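You operate a simulated robot arm through the tools that you are given. There is no shell and no other tool.

You are at the controls of a simulated robot arm. One attempt, no reset.

TASK
Fill the clear bin with salt to the 3 litre mark.
Fine: shut its cover; swing the spout over the bin and aside again; spill nothing. Where these are worked on the way, their far stop is far enough and under half their travel is too little: swing spout.

Only the result counts: the job must be done as asked and must still hold three seconds after the hand-in. Knocking over, shifting, dropping, spilling or breaking anything else fails it. Lids that push on must go on centred and level and be pressed home; caps that screw on are set level and turned clockwise until they are tight.

THE ROBOT
A 7-joint arm with a two-finger parallel gripper, fixed in place. Base frame: the origin is on the floor under the middle of its stand, x ahead of it, y to its left, z up. Readings come in mm, degrees, newtons and seconds.
With the tool pointing down near the work surface it reaches from about 120 to 720 mm from the base axis. Its first joint turns from -166.0 to 166.0 degrees. Payload 1.57 kg.
Tool frame: the origin (TCP) lies between the finger pads and is the grasp point; the fingertips stand 30 mm ahead of it; z points along the fingers, y is the line along which they close. The gripper opens to 110 mm. The fingers are 24 mm wide and 12 mm thick; the gripper's body (48 by 112 mm) begins 78 mm behind the TCP.
Orientation is that of the tool frame in the base frame, as [roll, pitch, yaw] about the fixed x, y, z axes, in that order (R = Rz(yaw) Ry(pitch) Rx(roll)). With the fingers straight down and closing along the base's y, the tool's x points along the base's -x, its y along +y and its z along -z.

THE INTERFACE
- The arm moves only by the tool nudge_tool. Its argument "series" is one flat list of numbers, 7 for each row, row after row: the shift along the tool's x, y, z in mm, then the turn, a rotation vector about the tool's x, y, z in degrees, then the closure, from 0 (fully open) to 1 (shut). In form: [dx, dy, dz, ax, ay, az, grip, dx, dy, dz, ax, ay, az, grip, ...]. A call has 1 to 20 rows; each row is the pose to reach, as a shift and turn from the pose commanded when the call began, along the tool's axes at that moment. Rows are played at 5 a second. More than 50 mm and 8.6 degrees between two rows, or a gripper value outside its range, and nothing of the call is played. A pose out of reach is approached as far as the arm can. The call stops where the force on the tool passes 90 N (or 10 N more than at its start, if that is more) or the arm is blocked; 0.2 s more then pass. Each finger travels about 45 mm/s and halts on what it meets, pressing with about 43 N; the grip force reading is that of the motor and also rises with nothing between the fingers. The clock runs only during rows and for 0.2 s after the last one: add rows that repeat a pose to give the fingers time. It gives the time, the measured TCP pose, the force on the tool (base axes), the opening and the grip force at its end, in the units of the frame above (readings bear some noise), with the torque about the TCP (base axes, N m) and any sound that the robot's microphone picked up.
- Cameras (640 x 400 px; columns grow to the right, rows downward): "scene" is fixed at [220, 650.6, 1337.2]; the picture's right is [-0.85, -0.52, 0.00], its down [-0.24, 0.40, -0.89] and it looks along [0.46, -0.76, -0.47] (base axes); focal length 287 px, centre (320, 200). "wrist" rides on the gripper at [70, 16, -141] in the tool frame; the picture's right is [-0.23, 0.97, 0.00], its down [-0.86, -0.20, -0.48] and it looks along [-0.47, -0.11, 0.88] (tool axes); focal length 222 px, centre (320, 200). There is no depth. A picture from a camera that has moved, and an enlarged one, comes with that camera's place and axes in the base frame and with its lens.
- grab_frame(camera): a new picture of that camera. No time passes.
- slide_trunk(by): slides the trunk up (or, below 0, down) by that many mm; the arm rides with it, the base frame stays. It gives what a move gives, with no picture.
- enlarge(camera, box): a new picture of the part [left, top, right, bottom] of that camera's present view, enlarged. No time passes.
- hand_in(): hands the job in; it is judged then, once.

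Nothing tells you positions but the pictures and the camera data. Unless the task says otherwise, let go and move clear before handing in.

The tools are called after ">>>" by a JSON object that holds its "api" and its "payload". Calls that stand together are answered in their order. nudge_tool: Moves the arm, as the interface text tells. Its arguments: {"type":"object","properties":{"series":{"type":"array"}},"required":["series"]} The other tools are called the same way: slide_trunk (by) moves the trunk up or down; grab_frame (camera) takes a picture; enlarge (camera, box) takes an enlarged picture of a part of a camera's view; hand_in () hands the job in.

At the start:

```text
time_s: 0.0
position: [453.3, 161.3, 1237.7]
tcp_rot: [-179.9, 0.0, -180.0]
wrist_force: [0.1, -0.1, 0.0]
moment: [0.0, 0.0, -0.01]
grip_width: 110.0
finger_force: 0.0
trunk travel left (down, up): [-500.0, 90.0]
```

scene: 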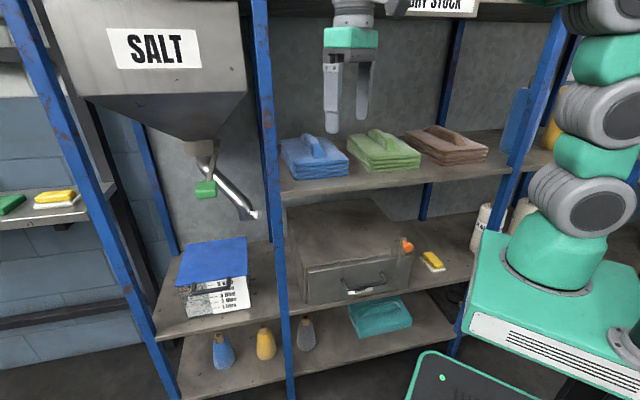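
wrist: 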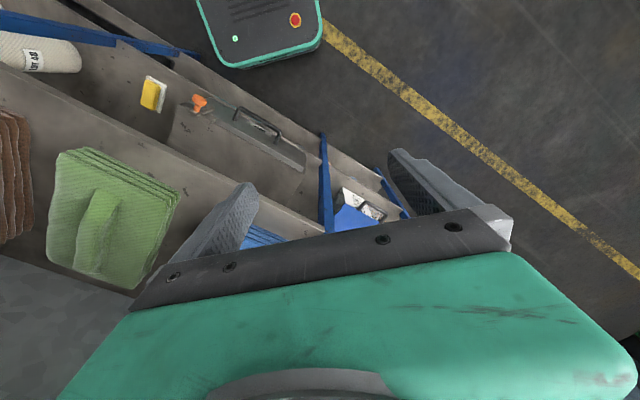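

I see a salt hopper at the left of the scene with a valve and a swinging spout, and a clear bin with a blue cover below it on the shelf. I'll look closer before moving anything.

>>> {"api": "enlarge", "payload": {"camera": "scene", "box": [150, 120, 290, 240]}}

>>> {"api": "enlarge", "payload": {"camera": "scene", "box": [140, 220, 280, 330]}}

>>> {"api": "enlarge", "payload": {"camera": "scene", "box": [0, 0, 320, 200]}}

>>> {"api": "enlarge", "payload": {"camera": "scene", "box": [0, 150, 400, 400]}}

```text
3.33 times, centred on (220, 180) of scene
camera zoom: at [220.0, 650.6, 1337.2], right [-0.85, -0.52, 0.0], down [-0.24, 0.4, -0.89], along [0.46, -0.76, -0.47], focal length 956 px, centre (653, 267)
```

zoom: 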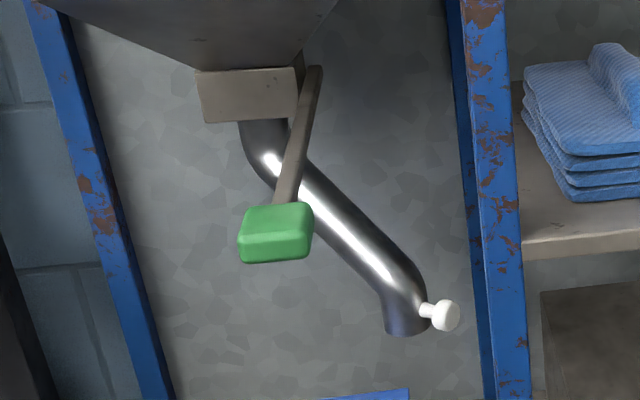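

```text
3.64 times, centred on (210, 275) of scene
camera zoom: at [220.0, 650.6, 1337.2], right [-0.85, -0.52, 0.0], down [-0.24, 0.4, -0.89], along [0.46, -0.76, -0.47], focal length 1043 px, centre (720, -73)
```

zoom: 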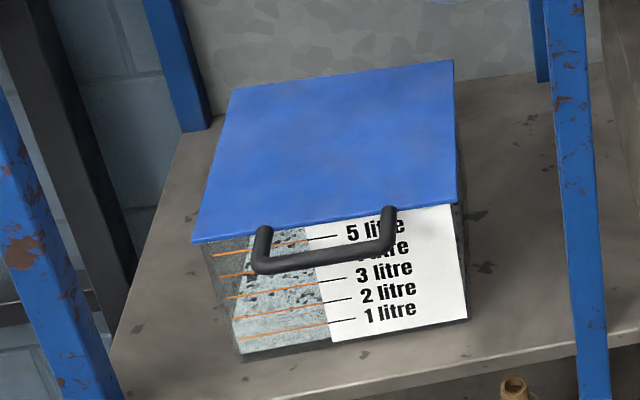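

```text
2.00 times, centred on (160, 100) of scene
camera zoom: at [220.0, 650.6, 1337.2], right [-0.85, -0.52, 0.0], down [-0.24, 0.4, -0.89], along [0.46, -0.76, -0.47], focal length 573 px, centre (640, 400)
```

zoom: 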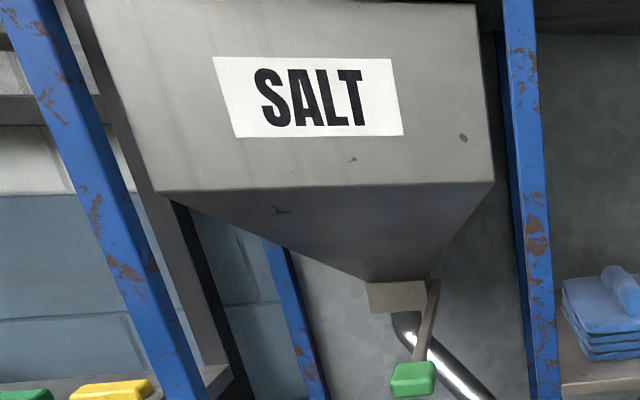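

```text
1.60 times, centred on (200, 275) of scene
camera zoom: at [220.0, 650.6, 1337.2], right [-0.85, -0.52, 0.0], down [-0.24, 0.4, -0.89], along [0.46, -0.76, -0.47], focal length 459 px, centre (512, 80)
```

zoom: 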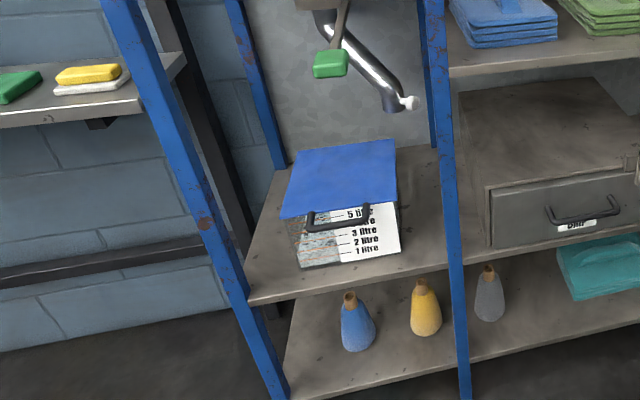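

I want to see the bin and its surroundings from the wrist camera more clearly before working out positions.

>>> {"api": "enlarge", "payload": {"camera": "wrist", "box": [240, 120, 440, 245]}}

>>> {"api": "enlarge", "payload": {"camera": "wrist", "box": [0, 0, 400, 250]}}

```text
3.20 times, centred on (340, 182) of wrist
camera zoom: at [385.5, 177.8, 1378.7], right [0.23, 0.97, 0.0], down [0.86, -0.2, 0.48], along [0.47, -0.11, -0.88], focal length 711 px, centre (256, 256)
```

zoom: 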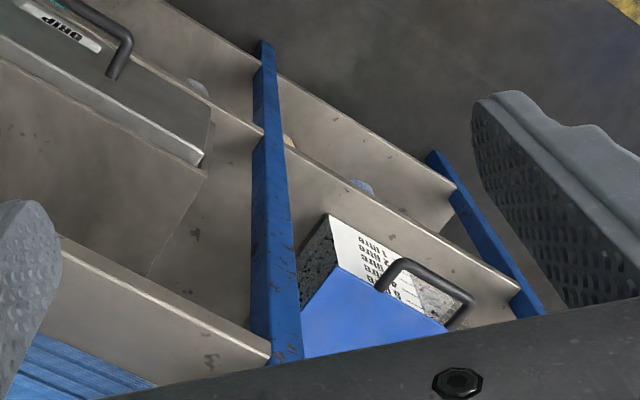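

```text
1.60 times, centred on (200, 125) of wrist
camera zoom: at [385.5, 177.8, 1378.7], right [0.23, 0.97, 0.0], down [0.86, -0.2, 0.48], along [0.47, -0.11, -0.88], focal length 355 px, centre (512, 320)
```

zoom: 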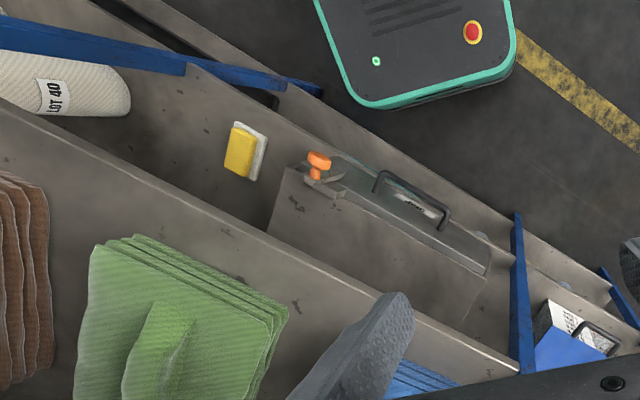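

The bin cover looks level at about z 715, with its handle near (830, 280, 690); the rack runs at 45° to the base axes. I'll turn the tool toward horizontal with the camera on top to get a better view of the spout and bin.

>>> {"api": "nudge_tool", "payload": {"series": [0, 0, 0, 5.5, 0, -5.5, 0, 0, 0, 0, 11, 0, -11, 0, 0, 0, 0, 16.5, 0, -16.5, 0, 0, 0, 0, 22, 0, -22, 0, 0, 0, 0, 27.5, 0, -27.5, 0, 0, 0, 0, 33, 0, -33, 0, 0, 0, 0, 38.5, 0, -38.5, 0, 0, 0, 0, 44, 0, -44, 0, 0, 0, 0, 49.5, 0, -49.5, 0, 0, 0, 0, 55, 0, -55, 0, 0, 0, 0, 60.5, 0, -60.5, 0]}}

```text
time_s: 2.4
position: [454.1, 150.1, 1227.7]
tcp_rot: [-157.1, -10.6, -128.1]
wrist_force: [0.2, 0.6, 0.7]
moment: [-0.02, 0.06, -0.02]
grip_width: 110.2
finger_force: 0.0
out of reach, approached as far as the arm can: row 5, 6, 7, 8, 9, 10, 11
trunk travel left (down, up): [-500.0, 90.0]
```

The arm stopped partway through that turn, so I'll look at where it is now.

>>> {"api": "grab_frame", "payload": {"camera": "scene"}}

>>> {"api": "grab_frame", "payload": {"camera": "wrist"}}

```text
taken
```

scene: 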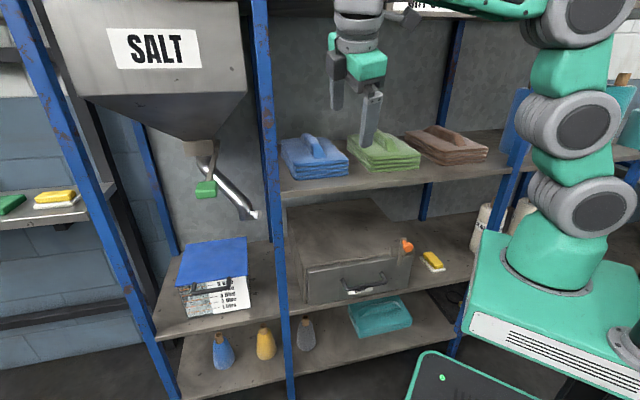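

```text
taken
camera wrist: at [373.1, 156.8, 1362.1], right [-0.61, 0.67, -0.41], down [0.57, 0.74, 0.35], along [0.54, -0.02, -0.84], focal length 222 px, centre (320, 200)
```

wrist: 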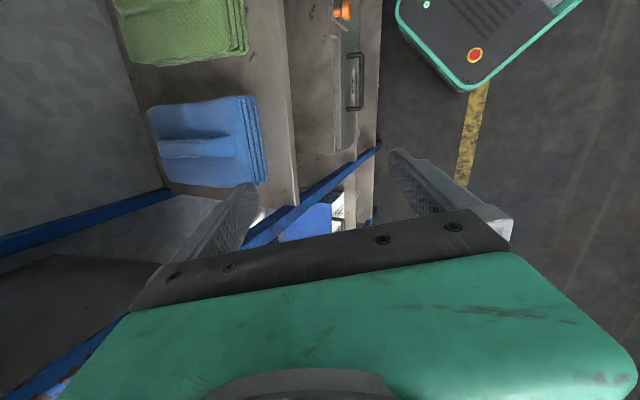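

I'll check which pose the interface now counts as commanded by sending a null move.

>>> {"api": "nudge_tool", "payload": {"series": [0, 0, 0, 0, 0, 0, 0]}}

```text
time_s: 2.8
position: [455.5, 150.0, 1229.1]
tcp_rot: [-157.0, -10.7, -128.0]
wrist_force: [-0.9, -0.5, 0.0]
moment: [0.04, -0.01, -0.04]
grip_width: 110.1
finger_force: 0.1
trunk travel left (down, up): [-500.0, 90.0]
```

The null move holds, so the commanded pose is the reached pose. I'll test how far the wrist turns about the tool axis in the same direction.

>>> {"api": "nudge_tool", "payload": {"series": [0, 0, 0, 0, 0, -8, 0, 0, 0, 0, 0, 0, -16, 0, 0, 0, 0, 0, 0, -24, 0, 0, 0, 0, 0, 0, -32, 0]}}

```text
time_s: 3.6
position: [455.5, 152.2, 1225.5]
tcp_rot: [-163.0, -18.0, -106.2]
wrist_force: [8.3, -0.5, -11.6]
moment: [0.25, 0.8, 0.15]
grip_width: 109.8
finger_force: 0.0
trunk travel left (down, up): [-500.0, 90.0]
stopped in row 4: the force on the tool passed its limit at 92 N (the readings are from after the stop); the commanded pose is now the measured one
```

Something stopped the move with a 92 N force. I'll look for the contact before doing anything else.

>>> {"api": "grab_frame", "payload": {"camera": "scene"}}

>>> {"api": "grab_frame", "payload": {"camera": "wrist"}}

>>> {"api": "enlarge", "payload": {"camera": "scene", "box": [280, 0, 480, 160]}}

```text
taken
```

scene: 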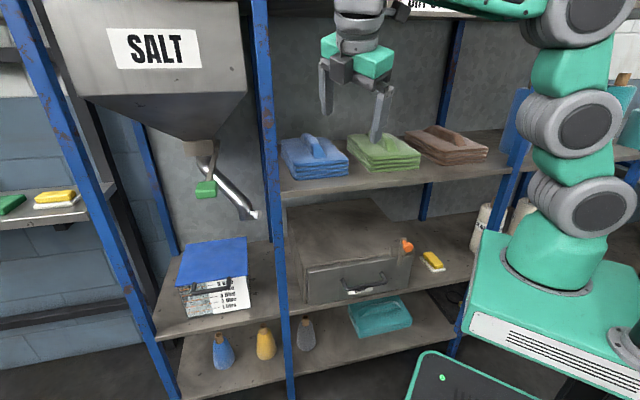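

```text
taken
camera wrist: at [393.9, 142.4, 1372.4], right [-0.86, 0.38, -0.34], down [0.32, 0.92, 0.23], along [0.4, 0.09, -0.91], focal length 222 px, centre (320, 200)
```

wrist: 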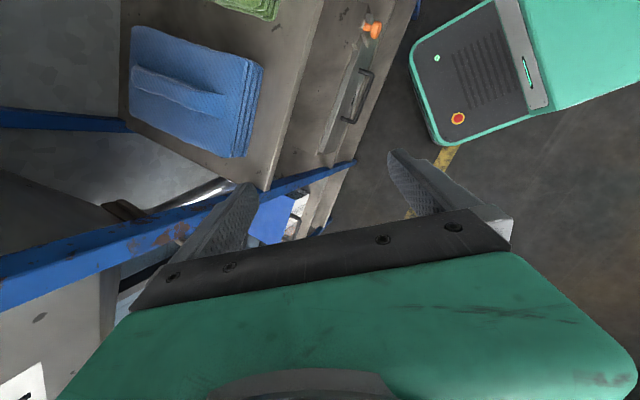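

```text
2.50 times, centred on (380, 80) of scene
camera zoom: at [220.0, 650.6, 1337.2], right [-0.85, -0.52, 0.0], down [-0.24, 0.4, -0.89], along [0.46, -0.76, -0.47], focal length 717 px, centre (170, 500)
```

zoom: 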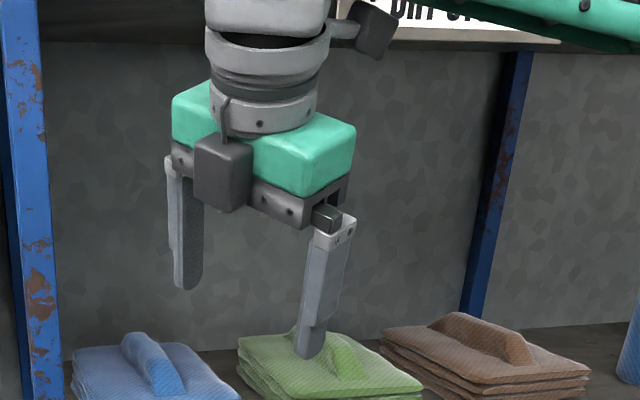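

>>> {"api": "nudge_tool", "payload": {"series": [0, 0, 0, 0, 0, 0, 0, 0, 0, 0, 0, 0, 0, 0]}}

>>> {"api": "enlarge", "payload": {"camera": "scene", "box": [320, 0, 640, 200]}}

```text
time_s: 4.2
position: [454.2, 151.4, 1227.6]
tcp_rot: [-162.9, -18.0, -106.3]
wrist_force: [3.2, -1.8, -14.1]
moment: [0.29, -0.27, 0.04]
grip_width: 109.9
finger_force: 0.0
trunk travel left (down, up): [-500.0, 90.0]
```

```text
2.00 times, centred on (480, 100) of scene
camera zoom: at [220.0, 650.6, 1337.2], right [-0.85, -0.52, 0.0], down [-0.24, 0.4, -0.89], along [0.46, -0.76, -0.47], focal length 573 px, centre (0, 400)
```

zoom: 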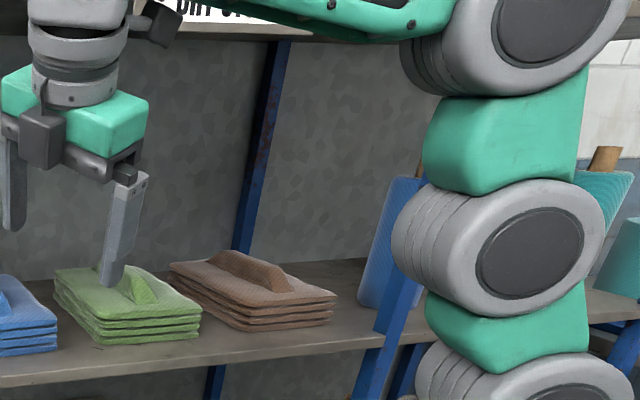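

There is still about 14 N on the tool, so the camera mount has probably met the arm's own wrist. I'll turn back the way it came to clear it.

>>> {"api": "nudge_tool", "payload": {"series": [0, 0, 0, 0, 0, 6, 0, 0, 0, 0, 0, 0, 12, 0, 0, 0, 0, 0, 0, 18, 0, 0, 0, 0, 0, 0, 24, 0]}}

```text
time_s: 5.2
position: [455.2, 152.6, 1227.7]
tcp_rot: [-157.2, -9.6, -129.6]
wrist_force: [0.4, -0.4, -0.8]
moment: [0.01, 0.01, -0.01]
grip_width: 109.9
finger_force: 0.0
trunk travel left (down, up): [-500.0, 90.0]
```

The contact is cleared. Now I'll return to the starting orientation.

>>> {"api": "nudge_tool", "payload": {"series": [0, 0, 0, -3.3, 0.1, 6.7, 0, 0, 0, 0, -6.6, 0.2, 13.4, 0, 0, 0, 0, -9.8, 0.3, 20, 0, 0, 0, 0, -13.1, 0.3, 26.6, 0, 0, 0, 0, -16.4, 0.4, 33.3, 0, 0, 0, 0, -19.6, 0.5, 40, 0, 0, 0, 0, -22.9, 0.5, 46.6, 0, 0, 0, 0, -26.2, 0.6, 53.2, 0]}}

>>> {"api": "slide_trunk", "payload": {"by": -250}}

```text
time_s: 7.0
position: [454.2, 152.9, 1227.7]
tcp_rot: [179.1, 0.5, 178.7]
wrist_force: [0.3, 0.6, 0.1]
moment: [0.05, 0.02, 0.0]
grip_width: 110.1
finger_force: 0.0
trunk travel left (down, up): [-500.0, 90.0]
```

```text
time_s: 9.6
position: [454.0, 150.7, 978.8]
tcp_rot: [179.0, 0.2, 178.5]
wrist_force: [-0.1, -0.3, 0.1]
moment: [-0.02, -0.01, 0.0]
grip_width: 110.1
finger_force: 0.0
trunk travel left (down, up): [-250.0, 340.0]
```

The trunk is down 250 mm and the tool points straight down. I'll tilt the tool forward 45° with the camera on the underside.

>>> {"api": "nudge_tool", "payload": {"series": [0, 0, 0, 0, -7.5, 0, 0, 0, 0, 0, 0, -15, 0, 0, 0, 0, 0, 0, -22.5, 0, 0, 0, 0, 0, 0, -30, 0, 0, 0, 0, 0, 0, -37.5, 0, 0, 0, 0, 0, 0, -45, 0, 0]}}

>>> {"api": "grab_frame", "payload": {"camera": "scene"}}

>>> {"api": "grab_frame", "payload": {"camera": "wrist"}}

```text
time_s: 11.0
position: [454.0, 152.2, 978.7]
tcp_rot: [178.7, 45.4, 177.7]
wrist_force: [-0.3, -0.5, -0.6]
moment: [-0.02, 0.0, -0.01]
grip_width: 109.8
finger_force: 0.0
out of reach, approached as far as the arm can: row 1
trunk travel left (down, up): [-250.0, 340.0]
```

```text
taken
```

scene: 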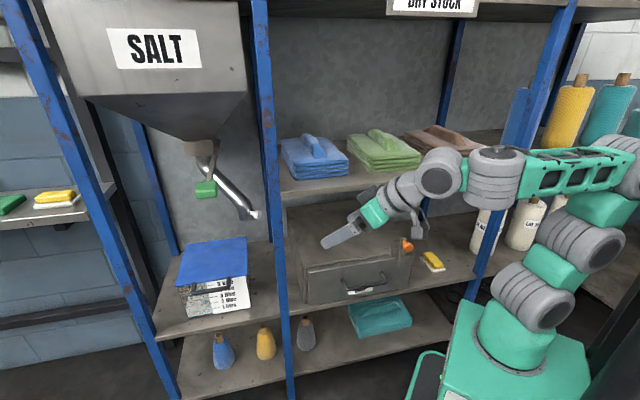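

```text
taken
camera wrist: at [306.5, 170.4, 1026.9], right [0.18, 0.97, 0.18], down [0.25, -0.22, 0.94], along [0.95, -0.13, -0.29], focal length 222 px, centre (320, 200)
```

wrist: 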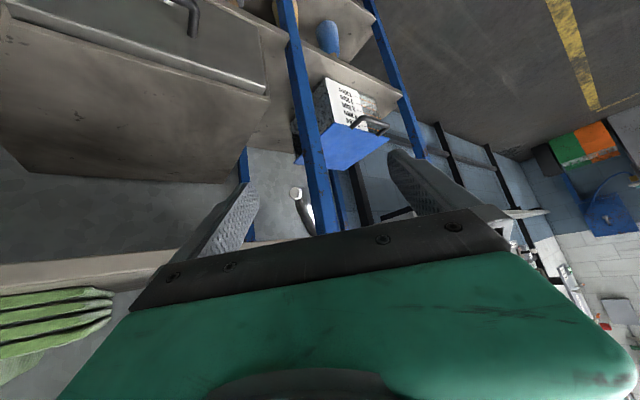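

The forward tilt works, and the spout's white knob shows between the fingers. I'll enlarge it to triangulate the position.

>>> {"api": "enlarge", "payload": {"camera": "wrist", "box": [240, 60, 440, 260]}}

>>> {"api": "enlarge", "payload": {"camera": "scene", "box": [160, 120, 280, 230]}}

```text
2.00 times, centred on (340, 160) of wrist
camera zoom: at [306.5, 170.4, 1026.9], right [0.18, 0.97, 0.18], down [0.25, -0.22, 0.94], along [0.95, -0.13, -0.29], focal length 444 px, centre (280, 280)
```

zoom: 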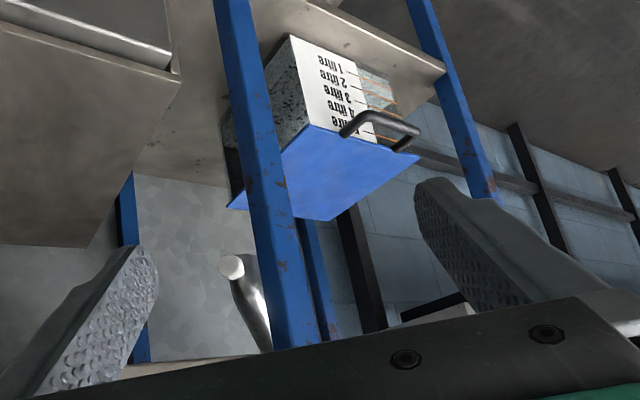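

```text
3.64 times, centred on (220, 175) of scene
camera zoom: at [220.0, 650.6, 1337.2], right [-0.85, -0.52, 0.0], down [-0.24, 0.4, -0.89], along [0.46, -0.76, -0.47], focal length 1043 px, centre (684, 291)
```

zoom: 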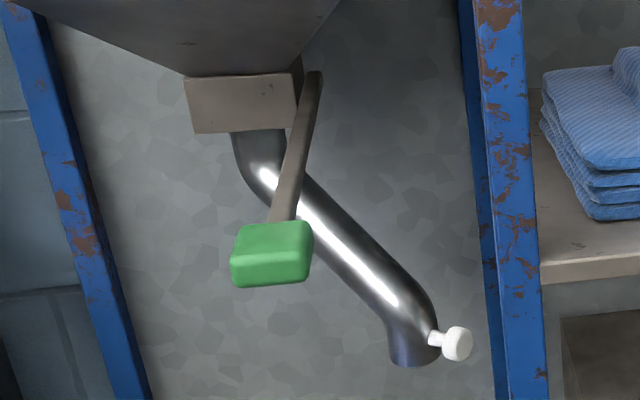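

Triangulation puts the knob near (849, 36, 827), the post between the bays near (700, 118), and the spout axis near (960, 126). I'll level the tool the rest of the way, then roll it so the fingers close vertically.

>>> {"api": "nudge_tool", "payload": {"series": [0, 0, 0, 0, -7.5, 0, 0, 0, 0, 0, 0, -15, 0, 0, 0, 0, 0, 0, -22.5, 0, 0, 0, 0, 0, 0, -30, 0, 0, 0, 0, 0, 0, -37.5, 0, 0, 0, 0, 0, 0, -45, 0, 0]}}

>>> {"api": "nudge_tool", "payload": {"series": [0, 0, 0, 0, 0, 7.5, 0, 0, 0, 0, 0, 0, 15, 0, 0, 0, 0, 0, 0, 22.5, 0, 0, 0, 0, 0, 0, 30, 0, 0, 0, 0, 0, 0, 37.5, 0, 0, 0, 0, 0, 0, 45, 0]}}

>>> {"api": "grab_frame", "payload": {"camera": "scene"}}

>>> {"api": "grab_frame", "payload": {"camera": "wrist"}}

```text
time_s: 12.4
position: [454.8, 151.7, 978.6]
tcp_rot: [63.8, 89.0, 62.5]
wrist_force: [0.3, -0.4, 0.3]
moment: [0.01, -0.01, 0.0]
grip_width: 110.2
finger_force: 0.1
trunk travel left (down, up): [-250.0, 340.0]
```

```text
time_s: 13.8
position: [454.1, 151.7, 976.5]
tcp_rot: [89.5, 44.0, 88.3]
wrist_force: [0.4, -0.2, 1.7]
moment: [0.01, 0.01, 0.02]
grip_width: 110.0
finger_force: 0.0
trunk travel left (down, up): [-250.0, 340.0]
```

```text
taken
```

scene: 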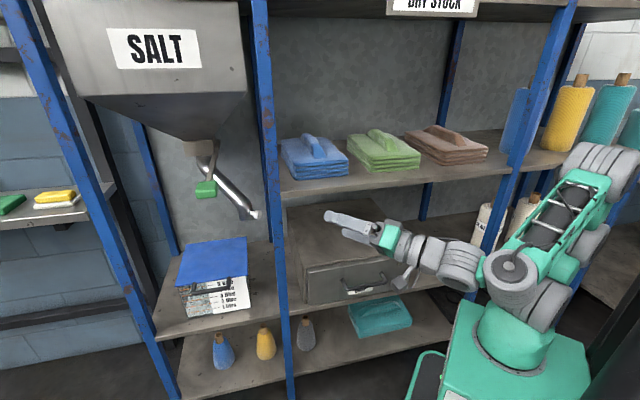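

```text
taken
camera wrist: at [315.9, 215.9, 939.3], right [0.01, 0.51, 0.86], down [-0.5, -0.74, 0.45], along [0.87, -0.43, 0.25], focal length 222 px, centre (320, 200)
```

wrist: 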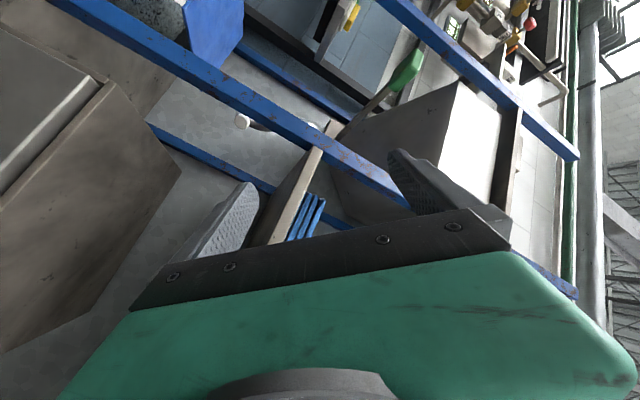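

The 45° roll worked, and the gate lever's green grip is at about (740, 288, 1057), sticking out ahead of the rack. I'll enlarge this view to see how the lever and gate are made.

>>> {"api": "enlarge", "payload": {"camera": "wrist", "box": [200, 30, 460, 220]}}

>>> {"api": "enlarge", "payload": {"camera": "scene", "box": [180, 110, 260, 220]}}

```text
2.11 times, centred on (330, 125) of wrist
camera zoom: at [315.9, 215.9, 939.3], right [0.01, 0.51, 0.86], down [-0.5, -0.74, 0.45], along [0.87, -0.43, 0.25], focal length 468 px, centre (299, 358)
```

zoom: 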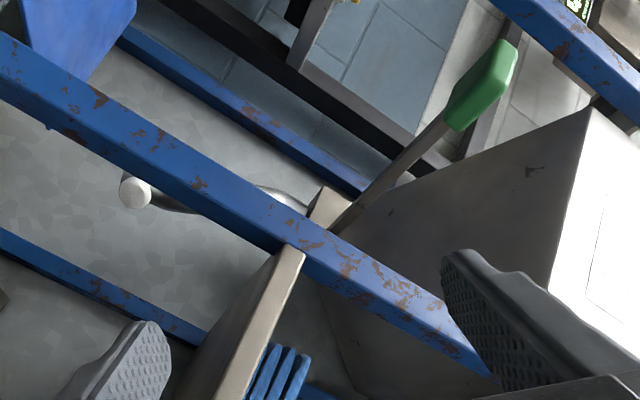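

```text
3.64 times, centred on (220, 165) of scene
camera zoom: at [220.0, 650.6, 1337.2], right [-0.85, -0.52, 0.0], down [-0.24, 0.4, -0.89], along [0.46, -0.76, -0.47], focal length 1043 px, centre (684, 327)
```

zoom: 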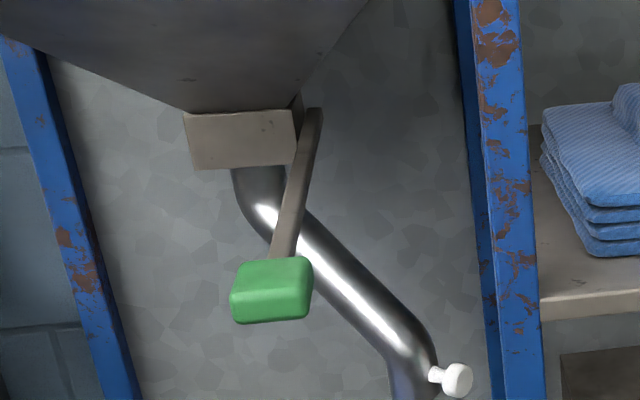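

The lever is a long arm reaching forward from the right side of the gate. I'll finish the roll to 90° so the fingers close vertically, then move toward the bin for a closer look.

>>> {"api": "nudge_tool", "payload": {"series": [0, 0, 0, 0, 0, 7.5, 0, 0, 0, 0, 0, 0, 15, 0, 0, 0, 0, 0, 0, 22.5, 0, 0, 0, 0, 0, 0, 30, 0, 0, 0, 0, 0, 0, 37.5, 0, 0, 0, 0, 0, 0, 45, 0]}}

>>> {"api": "grab_frame", "payload": {"camera": "scene"}}

>>> {"api": "grab_frame", "payload": {"camera": "wrist"}}

```text
time_s: 15.2
position: [454.1, 151.1, 977.5]
tcp_rot: [89.7, -1.2, 88.6]
wrist_force: [-0.8, -0.4, 0.0]
moment: [-0.02, 0.0, -0.02]
grip_width: 110.0
finger_force: 0.1
trunk travel left (down, up): [-250.0, 340.0]
```

```text
taken
```

scene: 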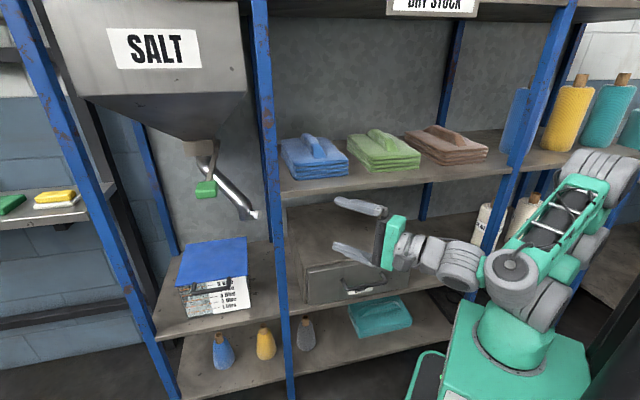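

```text
taken
camera wrist: at [315.7, 223.9, 993.7], right [-0.01, -0.24, 0.97], down [-0.5, -0.84, -0.22], along [0.87, -0.49, -0.11], focal length 222 px, centre (320, 200)
```

wrist: 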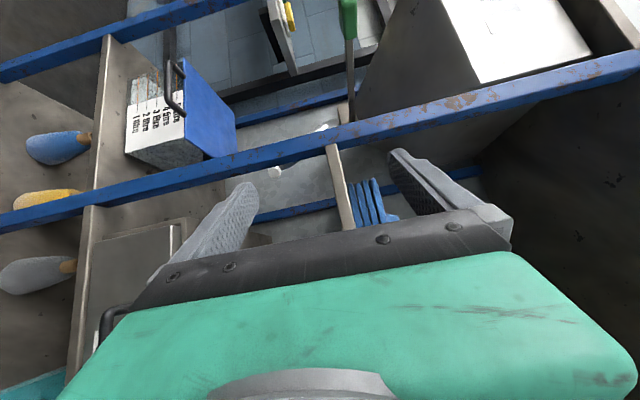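

The fingers now close vertically with the camera on the left. I'll lower the trunk about 150 mm to the spout knob's height.

>>> {"api": "slide_trunk", "payload": {"by": -150}}

>>> {"api": "grab_frame", "payload": {"camera": "wrist"}}

>>> {"api": "enlarge", "payload": {"camera": "wrist", "box": [60, 0, 400, 210]}}

```text
time_s: 16.9
position: [455.6, 151.2, 827.8]
tcp_rot: [89.7, -1.0, 88.6]
wrist_force: [0.4, 0.8, -0.3]
moment: [-0.01, 0.02, -0.01]
grip_width: 109.9
finger_force: 0.1
trunk travel left (down, up): [-100.0, 490.0]
```

```text
taken
camera wrist: at [315.7, 223.9, 843.6], right [-0.01, -0.24, 0.97], down [-0.5, -0.84, -0.22], along [0.87, -0.49, -0.11], focal length 222 px, centre (320, 200)
```

wrist: 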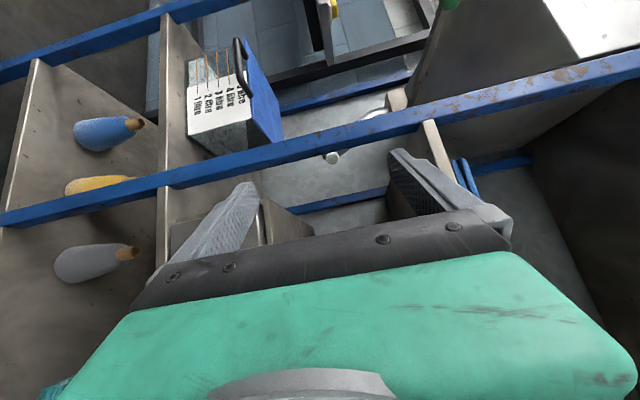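

```text
1.88 times, centred on (230, 105) of wrist
camera zoom: at [315.7, 223.9, 843.6], right [-0.01, -0.24, 0.97], down [-0.5, -0.84, -0.22], along [0.87, -0.49, -0.11], focal length 418 px, centre (489, 379)
```

zoom: 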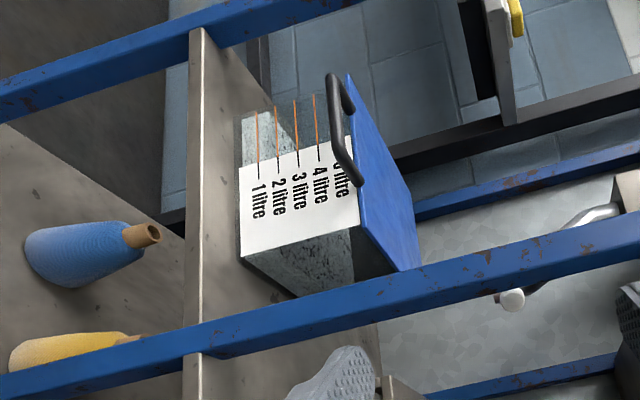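

>>> {"api": "enlarge", "payload": {"camera": "wrist", "box": [170, 20, 310, 170]}}

>>> {"api": "enlarge", "payload": {"camera": "scene", "box": [165, 225, 265, 325]}}

>>> {"api": "enlarge", "payload": {"camera": "wrist", "box": [300, 60, 460, 200]}}

```text
2.67 times, centred on (240, 95) of wrist
camera zoom: at [315.7, 223.9, 843.6], right [-0.01, -0.24, 0.97], down [-0.5, -0.84, -0.22], along [0.87, -0.49, -0.11], focal length 592 px, centre (533, 480)
```

zoom: 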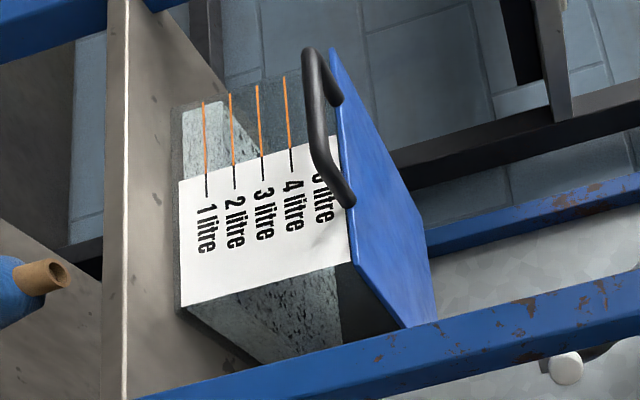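

```text
4.00 times, centred on (215, 275) of scene
camera zoom: at [220.0, 650.6, 1337.2], right [-0.85, -0.52, 0.0], down [-0.24, 0.4, -0.89], along [0.46, -0.76, -0.47], focal length 1147 px, centre (740, -100)
```

zoom: 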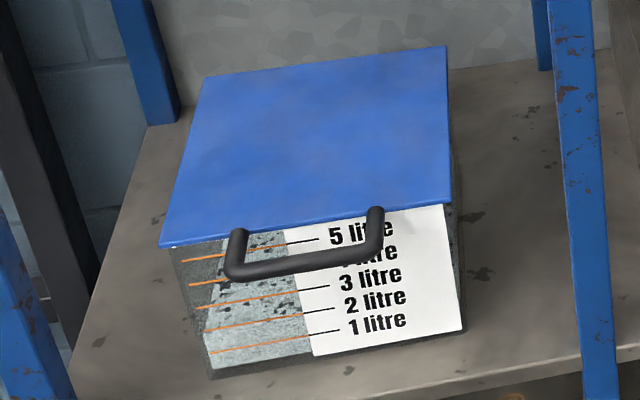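

```text
2.86 times, centred on (380, 130) of wrist
camera zoom: at [315.7, 223.9, 843.6], right [-0.01, -0.24, 0.97], down [-0.5, -0.84, -0.22], along [0.87, -0.49, -0.11], focal length 635 px, centre (149, 400)
```

zoom: 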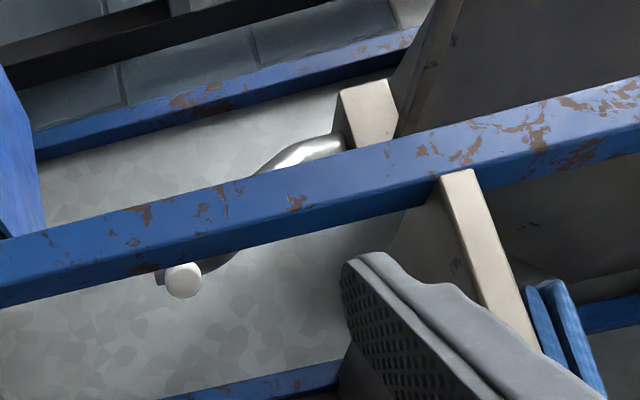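

The handle bar lies at about (835, 278, 692), standing about 38 mm out from the cover's front edge, and the hinge must be at the back near v = 650. I'll move closer to the bin for a clear look at the hinge and the spout.

>>> {"api": "nudge_tool", "payload": {"series": [34, 0, 24, 0, 0, 0, 0, 68, 0, 48, 0, 0, 0, 0, 102, 0, 72, 0, 0, 0, 0, 136, 0, 96, 0, 0, 0, 0, 170, 0, 120, 0, 0, 0, 0]}}

>>> {"api": "grab_frame", "payload": {"camera": "wrist"}}

>>> {"api": "grab_frame", "payload": {"camera": "scene"}}

```text
time_s: 18.1
position: [577.5, 320.3, 831.7]
tcp_rot: [89.6, -0.8, 88.6]
wrist_force: [0.3, -0.7, 0.4]
moment: [-0.01, 0.04, 0.0]
grip_width: 110.1
finger_force: 0.1
trunk travel left (down, up): [-100.0, 490.0]
```

```text
taken
camera wrist: at [440.1, 392.0, 847.8], right [-0.01, -0.24, 0.97], down [-0.5, -0.84, -0.22], along [0.87, -0.49, -0.11], focal length 222 px, centre (320, 200)
```

wrist: 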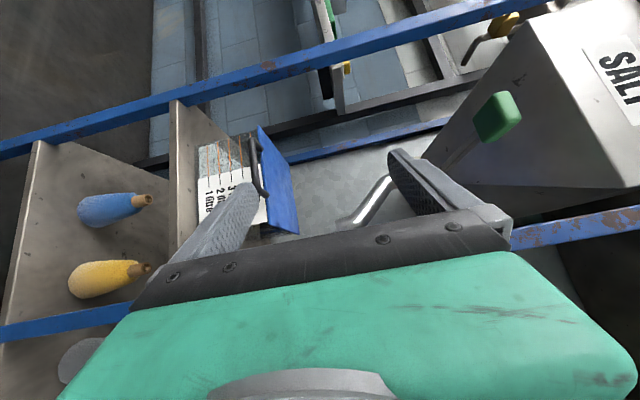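

```text
taken
```

scene: 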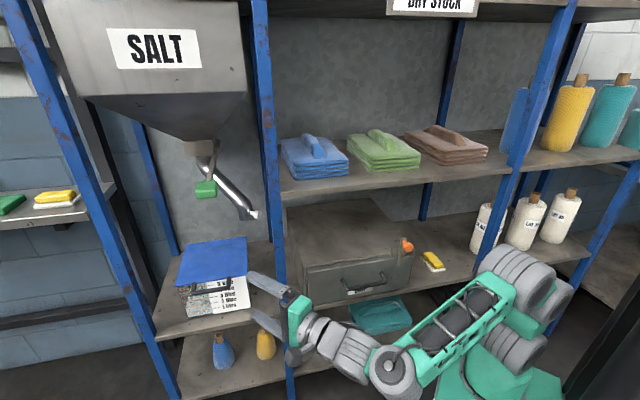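

>>> {"api": "enlarge", "payload": {"camera": "wrist", "box": [180, 70, 440, 240]}}

>>> {"api": "enlarge", "payload": {"camera": "wrist", "box": [330, 80, 450, 240]}}

```text
2.35 times, centred on (310, 155) of wrist
camera zoom: at [440.1, 392.0, 847.8], right [-0.01, -0.24, 0.97], down [-0.5, -0.84, -0.22], along [0.87, -0.49, -0.11], focal length 523 px, centre (344, 306)
```

zoom: 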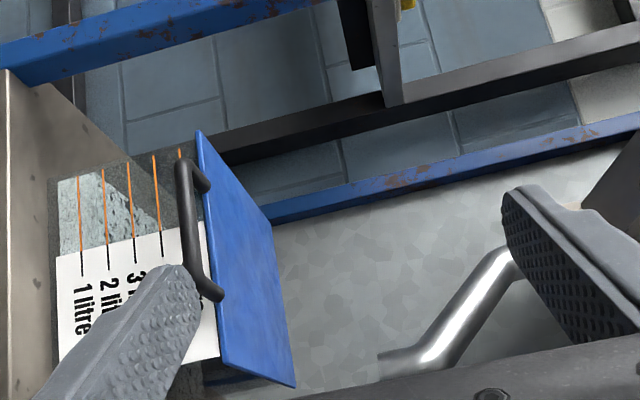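

```text
2.50 times, centred on (390, 160) of wrist
camera zoom: at [440.1, 392.0, 847.8], right [-0.01, -0.24, 0.97], down [-0.5, -0.84, -0.22], along [0.87, -0.49, -0.11], focal length 555 px, centre (145, 300)
```

zoom: 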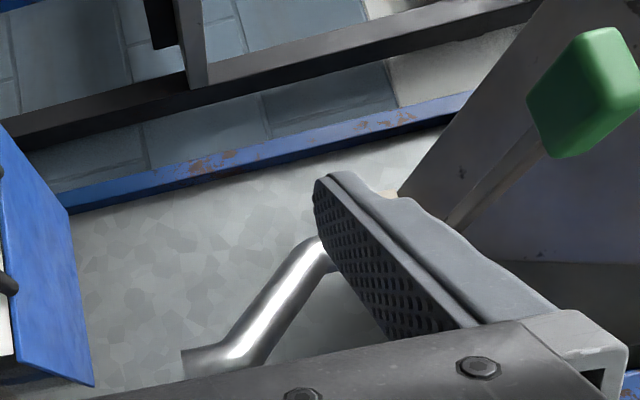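

The cover is at about z 693, spanning roughly 216 × 227 mm. I'll turn the tool toward the rack so the spout is not hidden by the gripper.

>>> {"api": "nudge_tool", "payload": {"series": [0, 0, 0, 0, -8, 0, 0, 0, 0, 0, 0, -16, 0, 0, 0, 0, 0, 0, -24, 0, 0, 0, 0, 0, 0, -32, 0, 0, 0, 0, 0, 0, -40, 0, 0]}}

>>> {"api": "grab_frame", "payload": {"camera": "wrist"}}

```text
time_s: 19.4
position: [635.0, 288.0, 831.8]
tcp_rot: [90.1, -1.0, 62.6]
wrist_force: [-0.7, 0.0, 0.8]
moment: [0.1, 0.13, 0.03]
grip_width: 110.0
finger_force: 0.0
out of reach, approached as far as the arm can: row 3, 4, 5
trunk travel left (down, up): [-100.0, 490.0]
```

```text
taken
camera wrist: at [542.1, 413.3, 848.9], right [-0.11, -0.22, 0.97], down [-0.82, -0.54, -0.21], along [0.57, -0.82, -0.12], focal length 222 px, centre (320, 200)
```

wrist: 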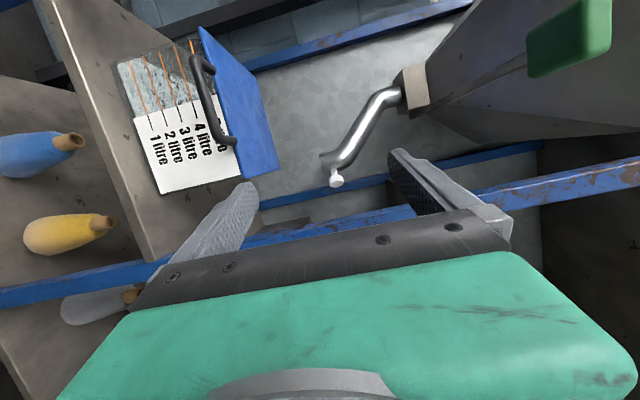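

>>> {"api": "enlarge", "payload": {"camera": "wrist", "box": [300, 50, 450, 200]}}

>>> {"api": "enlarge", "payload": {"camera": "wrist", "box": [100, 10, 300, 210]}}

>>> {"api": "enlarge", "payload": {"camera": "wrist", "box": [380, 0, 640, 160]}}

```text
2.67 times, centred on (375, 125) of wrist
camera zoom: at [542.1, 413.3, 848.9], right [-0.11, -0.22, 0.97], down [-0.82, -0.54, -0.21], along [0.57, -0.82, -0.12], focal length 592 px, centre (173, 400)
```

zoom: 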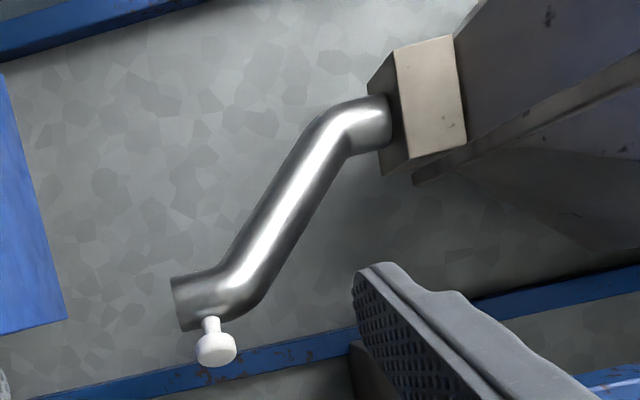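

```text
2.00 times, centred on (200, 110) of wrist
camera zoom: at [542.1, 413.3, 848.9], right [-0.11, -0.22, 0.97], down [-0.82, -0.54, -0.21], along [0.57, -0.82, -0.12], focal length 444 px, centre (560, 380)
```

zoom: 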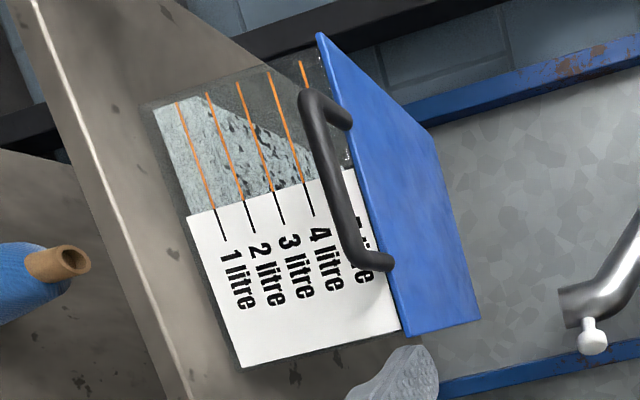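

```text
2.46 times, centred on (510, 80) of wrist
camera zoom: at [542.1, 413.3, 848.9], right [-0.11, -0.22, 0.97], down [-0.82, -0.54, -0.21], along [0.57, -0.82, -0.12], focal length 547 px, centre (-148, 495)
```

zoom: 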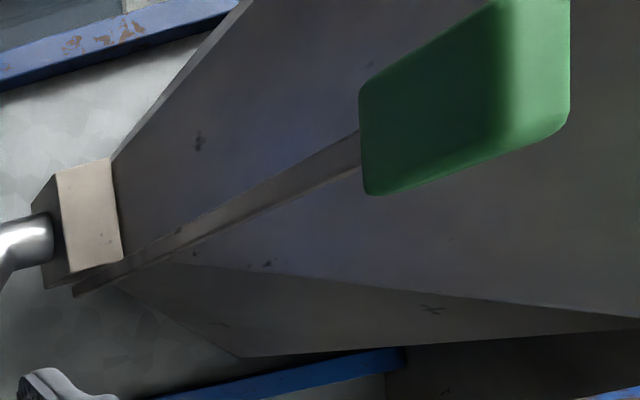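

I now have good positions: knob (845, 35, 832), spout axis about (1026, 74), cover top z ≈ 704, handle bar (820, 284, 702). Next I'll turn the tool to a more radial heading and check how far the arm can extend.

>>> {"api": "nudge_tool", "payload": {"series": [0, 0, 0, 0, 7, 0, 0, 0, 0, 0, 0, 14, 0, 0, 0, 0, 0, 0, 21, 0, 0, 0, 0, 0, 0, 28, 0, 0, 0, 0, 0, 0, 35, 0, 0, 0, 0, 0, 0, 42, 0, 0]}}

```text
time_s: 20.8
position: [635.1, 288.4, 832.1]
tcp_rot: [89.4, -0.9, 104.7]
wrist_force: [0.3, 0.1, -0.2]
moment: [0.02, -0.01, -0.06]
grip_width: 110.0
finger_force: 0.0
trunk travel left (down, up): [-100.0, 490.0]
```

>>> {"api": "nudge_tool", "payload": {"series": [0, 0, 40, 0, 0, 0, 0, 0, 0, 80, 0, 0, 0, 0, 0, 0, 120, 0, 0, 0, 0, 0, 0, 160, 0, 0, 0, 0]}}

>>> {"api": "grab_frame", "payload": {"camera": "scene"}}

>>> {"api": "grab_frame", "payload": {"camera": "wrist"}}

```text
time_s: 21.8
position: [790.9, 327.9, 834.3]
tcp_rot: [89.5, -0.8, 104.7]
wrist_force: [0.4, 0.7, 1.1]
moment: [-0.05, 0.08, -0.02]
grip_width: 109.8
finger_force: 0.0
trunk travel left (down, up): [-100.0, 490.0]
```

```text
taken
```

scene: 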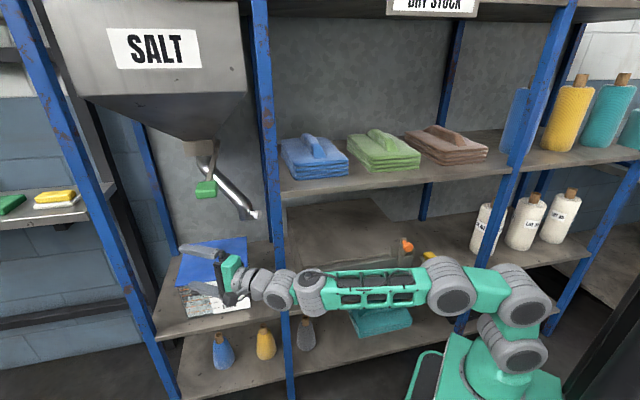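

```text
taken
camera wrist: at [638.0, 359.7, 848.8], right [0.05, -0.24, 0.97], down [-0.25, -0.94, -0.22], along [0.97, -0.23, -0.11], focal length 222 px, centre (320, 200)
```

wrist: 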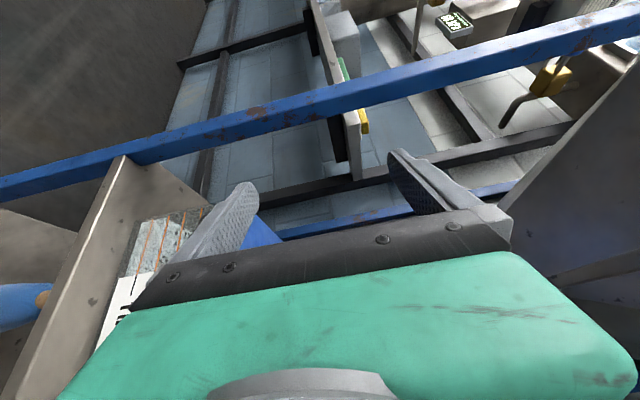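

The arm reached radius 856 without trouble. I'll test another 60 mm of reach above the bin.

>>> {"api": "nudge_tool", "payload": {"series": [0, 0, 20, 0, 0, 0, 0, 0, 0, 40, 0, 0, 0, 0, 0, 0, 60, 0, 0, 0, 0]}}

```text
time_s: 22.6
position: [848.9, 343.1, 832.2]
tcp_rot: [89.4, -0.8, 104.6]
wrist_force: [-0.3, 0.2, 0.1]
moment: [-0.03, 0.05, 0.03]
grip_width: 110.0
finger_force: 0.1
trunk travel left (down, up): [-100.0, 490.0]
```

>>> {"api": "nudge_tool", "payload": {"series": [0, 0, 20, 0, 0, 0, 0, 0, 0, 40, 0, 0, 0, 0]}}

```text
time_s: 23.1
position: [886.0, 355.1, 833.2]
tcp_rot: [89.4, -0.9, 104.7]
wrist_force: [0.0, 0.0, 0.4]
moment: [-0.01, 0.01, 0.02]
grip_width: 110.2
finger_force: 0.0
trunk travel left (down, up): [-100.0, 490.0]
```

Reach goes to at least 954 mm with a horizontal tool. I'll back off, swing to a slightly right-pointing heading and lower the trunk to the handle's level for a close look.

>>> {"api": "nudge_tool", "payload": {"series": [-5, 0, -45, 0, 0, 0, 0, -10, 0, -90, 0, 0, 0, 0, -15, 0, -135, 0, 0, 0, 0, -21, 0, -179, 0, 0, 0, 0, -21, 0, -179, 0, -6, 0, 0, -21, 0, -179, 0, -12, 0, 0, -21, 0, -179, 0, -18, 0, 0, -21, 0, -179, 0, -25, 0, 0]}}

>>> {"api": "slide_trunk", "payload": {"by": -100}}

>>> {"api": "grab_frame", "payload": {"camera": "wrist"}}

>>> {"api": "grab_frame", "payload": {"camera": "scene"}}

```text
time_s: 24.9
position: [718.2, 288.6, 831.5]
tcp_rot: [89.9, -1.1, 79.5]
wrist_force: [0.1, -1.7, 0.5]
moment: [0.02, 0.04, 0.02]
grip_width: 110.0
finger_force: 0.0
trunk travel left (down, up): [-100.0, 490.0]
```

```text
time_s: 26.3
position: [719.6, 288.7, 731.5]
tcp_rot: [89.8, -1.0, 79.6]
wrist_force: [0.6, -0.7, -0.1]
moment: [0.01, 0.01, 0.0]
grip_width: 110.0
finger_force: 0.1
trunk travel left (down, up): [0.0, 590.0]
```

```text
taken
camera wrist: at [593.9, 382.3, 748.3], right [-0.05, -0.24, 0.97], down [-0.62, -0.75, -0.22], along [0.78, -0.61, -0.11], focal length 222 px, centre (320, 200)
```

wrist: 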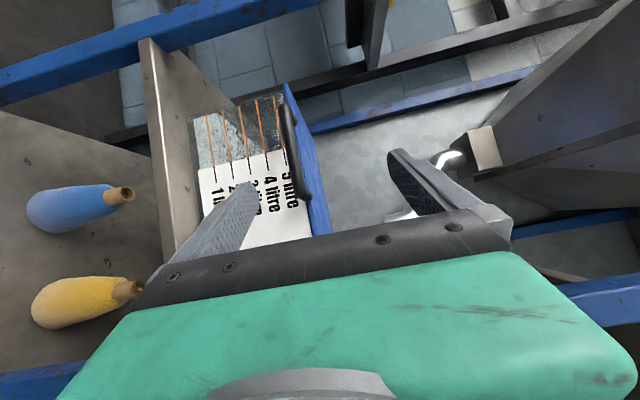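

```text
taken
```

scene: 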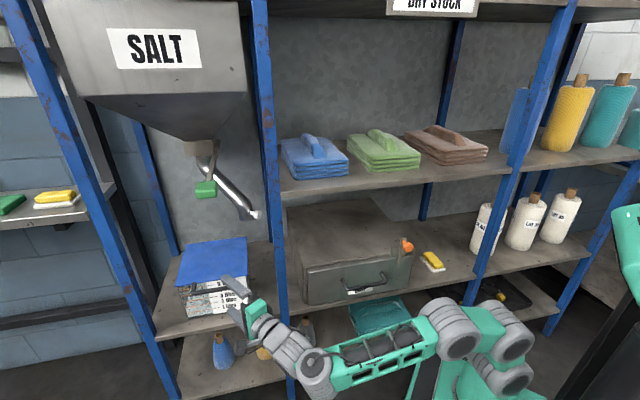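

>>> {"api": "enlarge", "payload": {"camera": "wrist", "box": [180, 70, 360, 250]}}

>>> {"api": "enlarge", "payload": {"camera": "scene", "box": [165, 225, 285, 345]}}

```text
2.22 times, centred on (270, 160) of wrist
camera zoom: at [593.9, 382.3, 748.3], right [-0.05, -0.24, 0.97], down [-0.62, -0.75, -0.22], along [0.78, -0.61, -0.11], focal length 494 px, centre (431, 289)
```

zoom: 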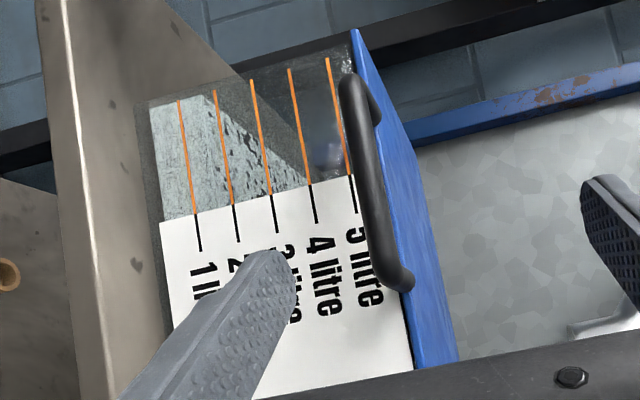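

```text
3.33 times, centred on (225, 285) of scene
camera zoom: at [220.0, 650.6, 1337.2], right [-0.85, -0.52, 0.0], down [-0.24, 0.4, -0.89], along [0.46, -0.76, -0.47], focal length 956 px, centre (637, -83)
```

zoom: 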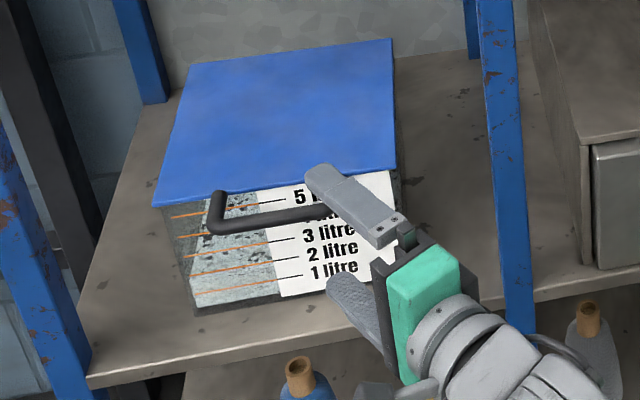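

The bar is around (827, 282, 696) and about 14 mm thick. I'll drop to its height and straddle it with the open fingers, then check the view before closing.

>>> {"api": "nudge_tool", "payload": {"series": [0, -34, 0, 0, 0, 0, 0, 0, -34, 30, 0, 0, 0, 0, 0, -34, 60, 0, 0, 0, 0, 0, -34, 84, 0, 0, 0, 0]}}

>>> {"api": "grab_frame", "payload": {"camera": "wrist"}}

>>> {"api": "enlarge", "payload": {"camera": "scene", "box": [165, 225, 285, 345]}}

```text
time_s: 27.3
position: [801.7, 274.5, 696.7]
tcp_rot: [89.7, -1.0, 79.6]
wrist_force: [-0.7, 0.3, 0.3]
moment: [-0.02, 0.05, 0.03]
grip_width: 110.0
finger_force: 0.0
trunk travel left (down, up): [0.0, 590.0]
```

```text
taken
camera wrist: at [677.2, 367.9, 714.3], right [-0.05, -0.24, 0.97], down [-0.62, -0.75, -0.22], along [0.78, -0.61, -0.11], focal length 222 px, centre (320, 200)
```

wrist: 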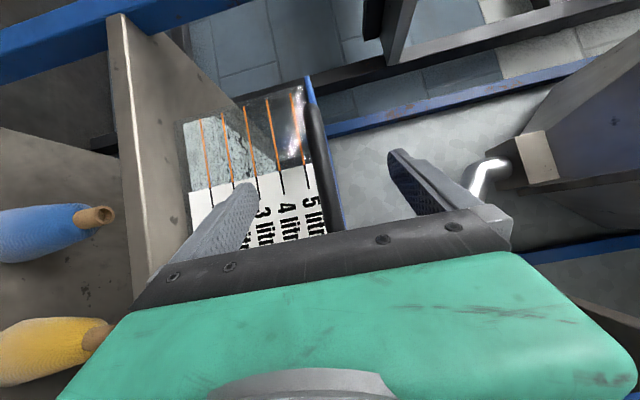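

```text
3.33 times, centred on (225, 285) of scene
camera zoom: at [220.0, 650.6, 1337.2], right [-0.85, -0.52, 0.0], down [-0.24, 0.4, -0.89], along [0.46, -0.76, -0.47], focal length 956 px, centre (637, -83)
```

zoom: 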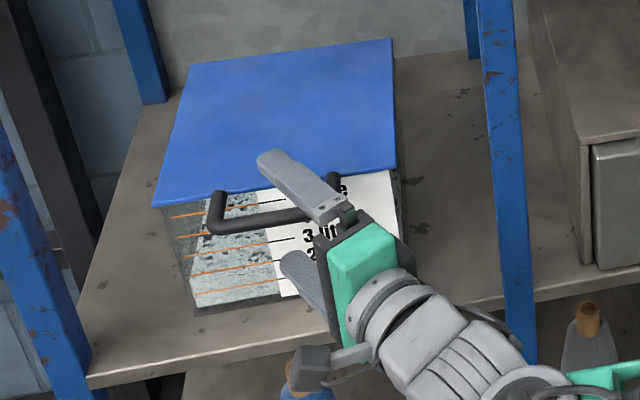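

>>> {"api": "enlarge", "payload": {"camera": "wrist", "box": [220, 60, 440, 260]}}

```text
2.00 times, centred on (330, 160) of wrist
camera zoom: at [677.2, 367.9, 714.3], right [-0.05, -0.24, 0.97], down [-0.62, -0.75, -0.22], along [0.78, -0.61, -0.11], focal length 444 px, centre (300, 280)
```

zoom: 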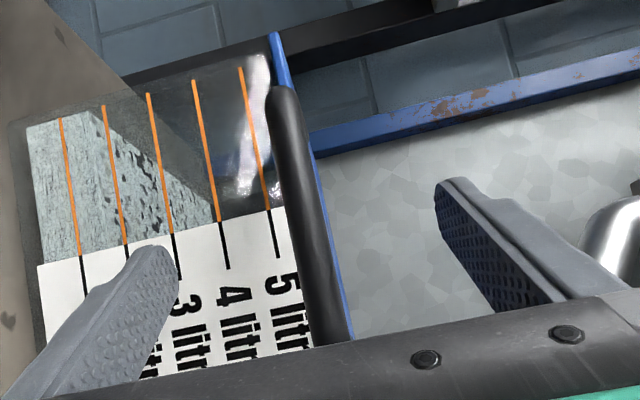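

The bar runs squarely between the fingers, a few millimetres above centre. I'll raise 4 mm and close on it.

>>> {"api": "nudge_tool", "payload": {"series": [0, 4, 0, 0, 0, 0, 0, 0, 4, 0, 0, 0, 0, 1, 0, 4, 0, 0, 0, 0, 1, 0, 4, 0, 0, 0, 0, 1, 0, 4, 0, 0, 0, 0, 1, 0, 4, 0, 0, 0, 0, 1, 0, 4, 0, 0, 0, 0, 1, 0, 4, 0, 0, 0, 0, 1]}}

>>> {"api": "enlarge", "payload": {"camera": "scene", "box": [165, 225, 285, 345]}}

```text
time_s: 29.1
position: [801.7, 275.6, 703.2]
tcp_rot: [89.8, -1.0, 79.7]
wrist_force: [2.0, 2.3, 6.1]
moment: [-0.52, 0.52, -0.03]
grip_width: 14.0
finger_force: 26.9
trunk travel left (down, up): [0.0, 590.0]
```

```text
3.33 times, centred on (225, 285) of scene
camera zoom: at [220.0, 650.6, 1337.2], right [-0.85, -0.52, 0.0], down [-0.24, 0.4, -0.89], along [0.46, -0.76, -0.47], focal length 956 px, centre (637, -83)
```

zoom: 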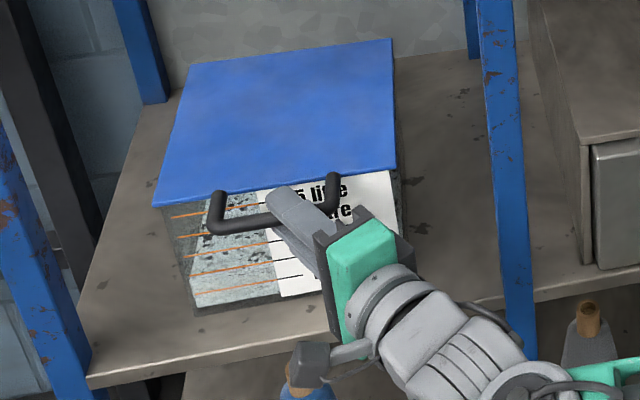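

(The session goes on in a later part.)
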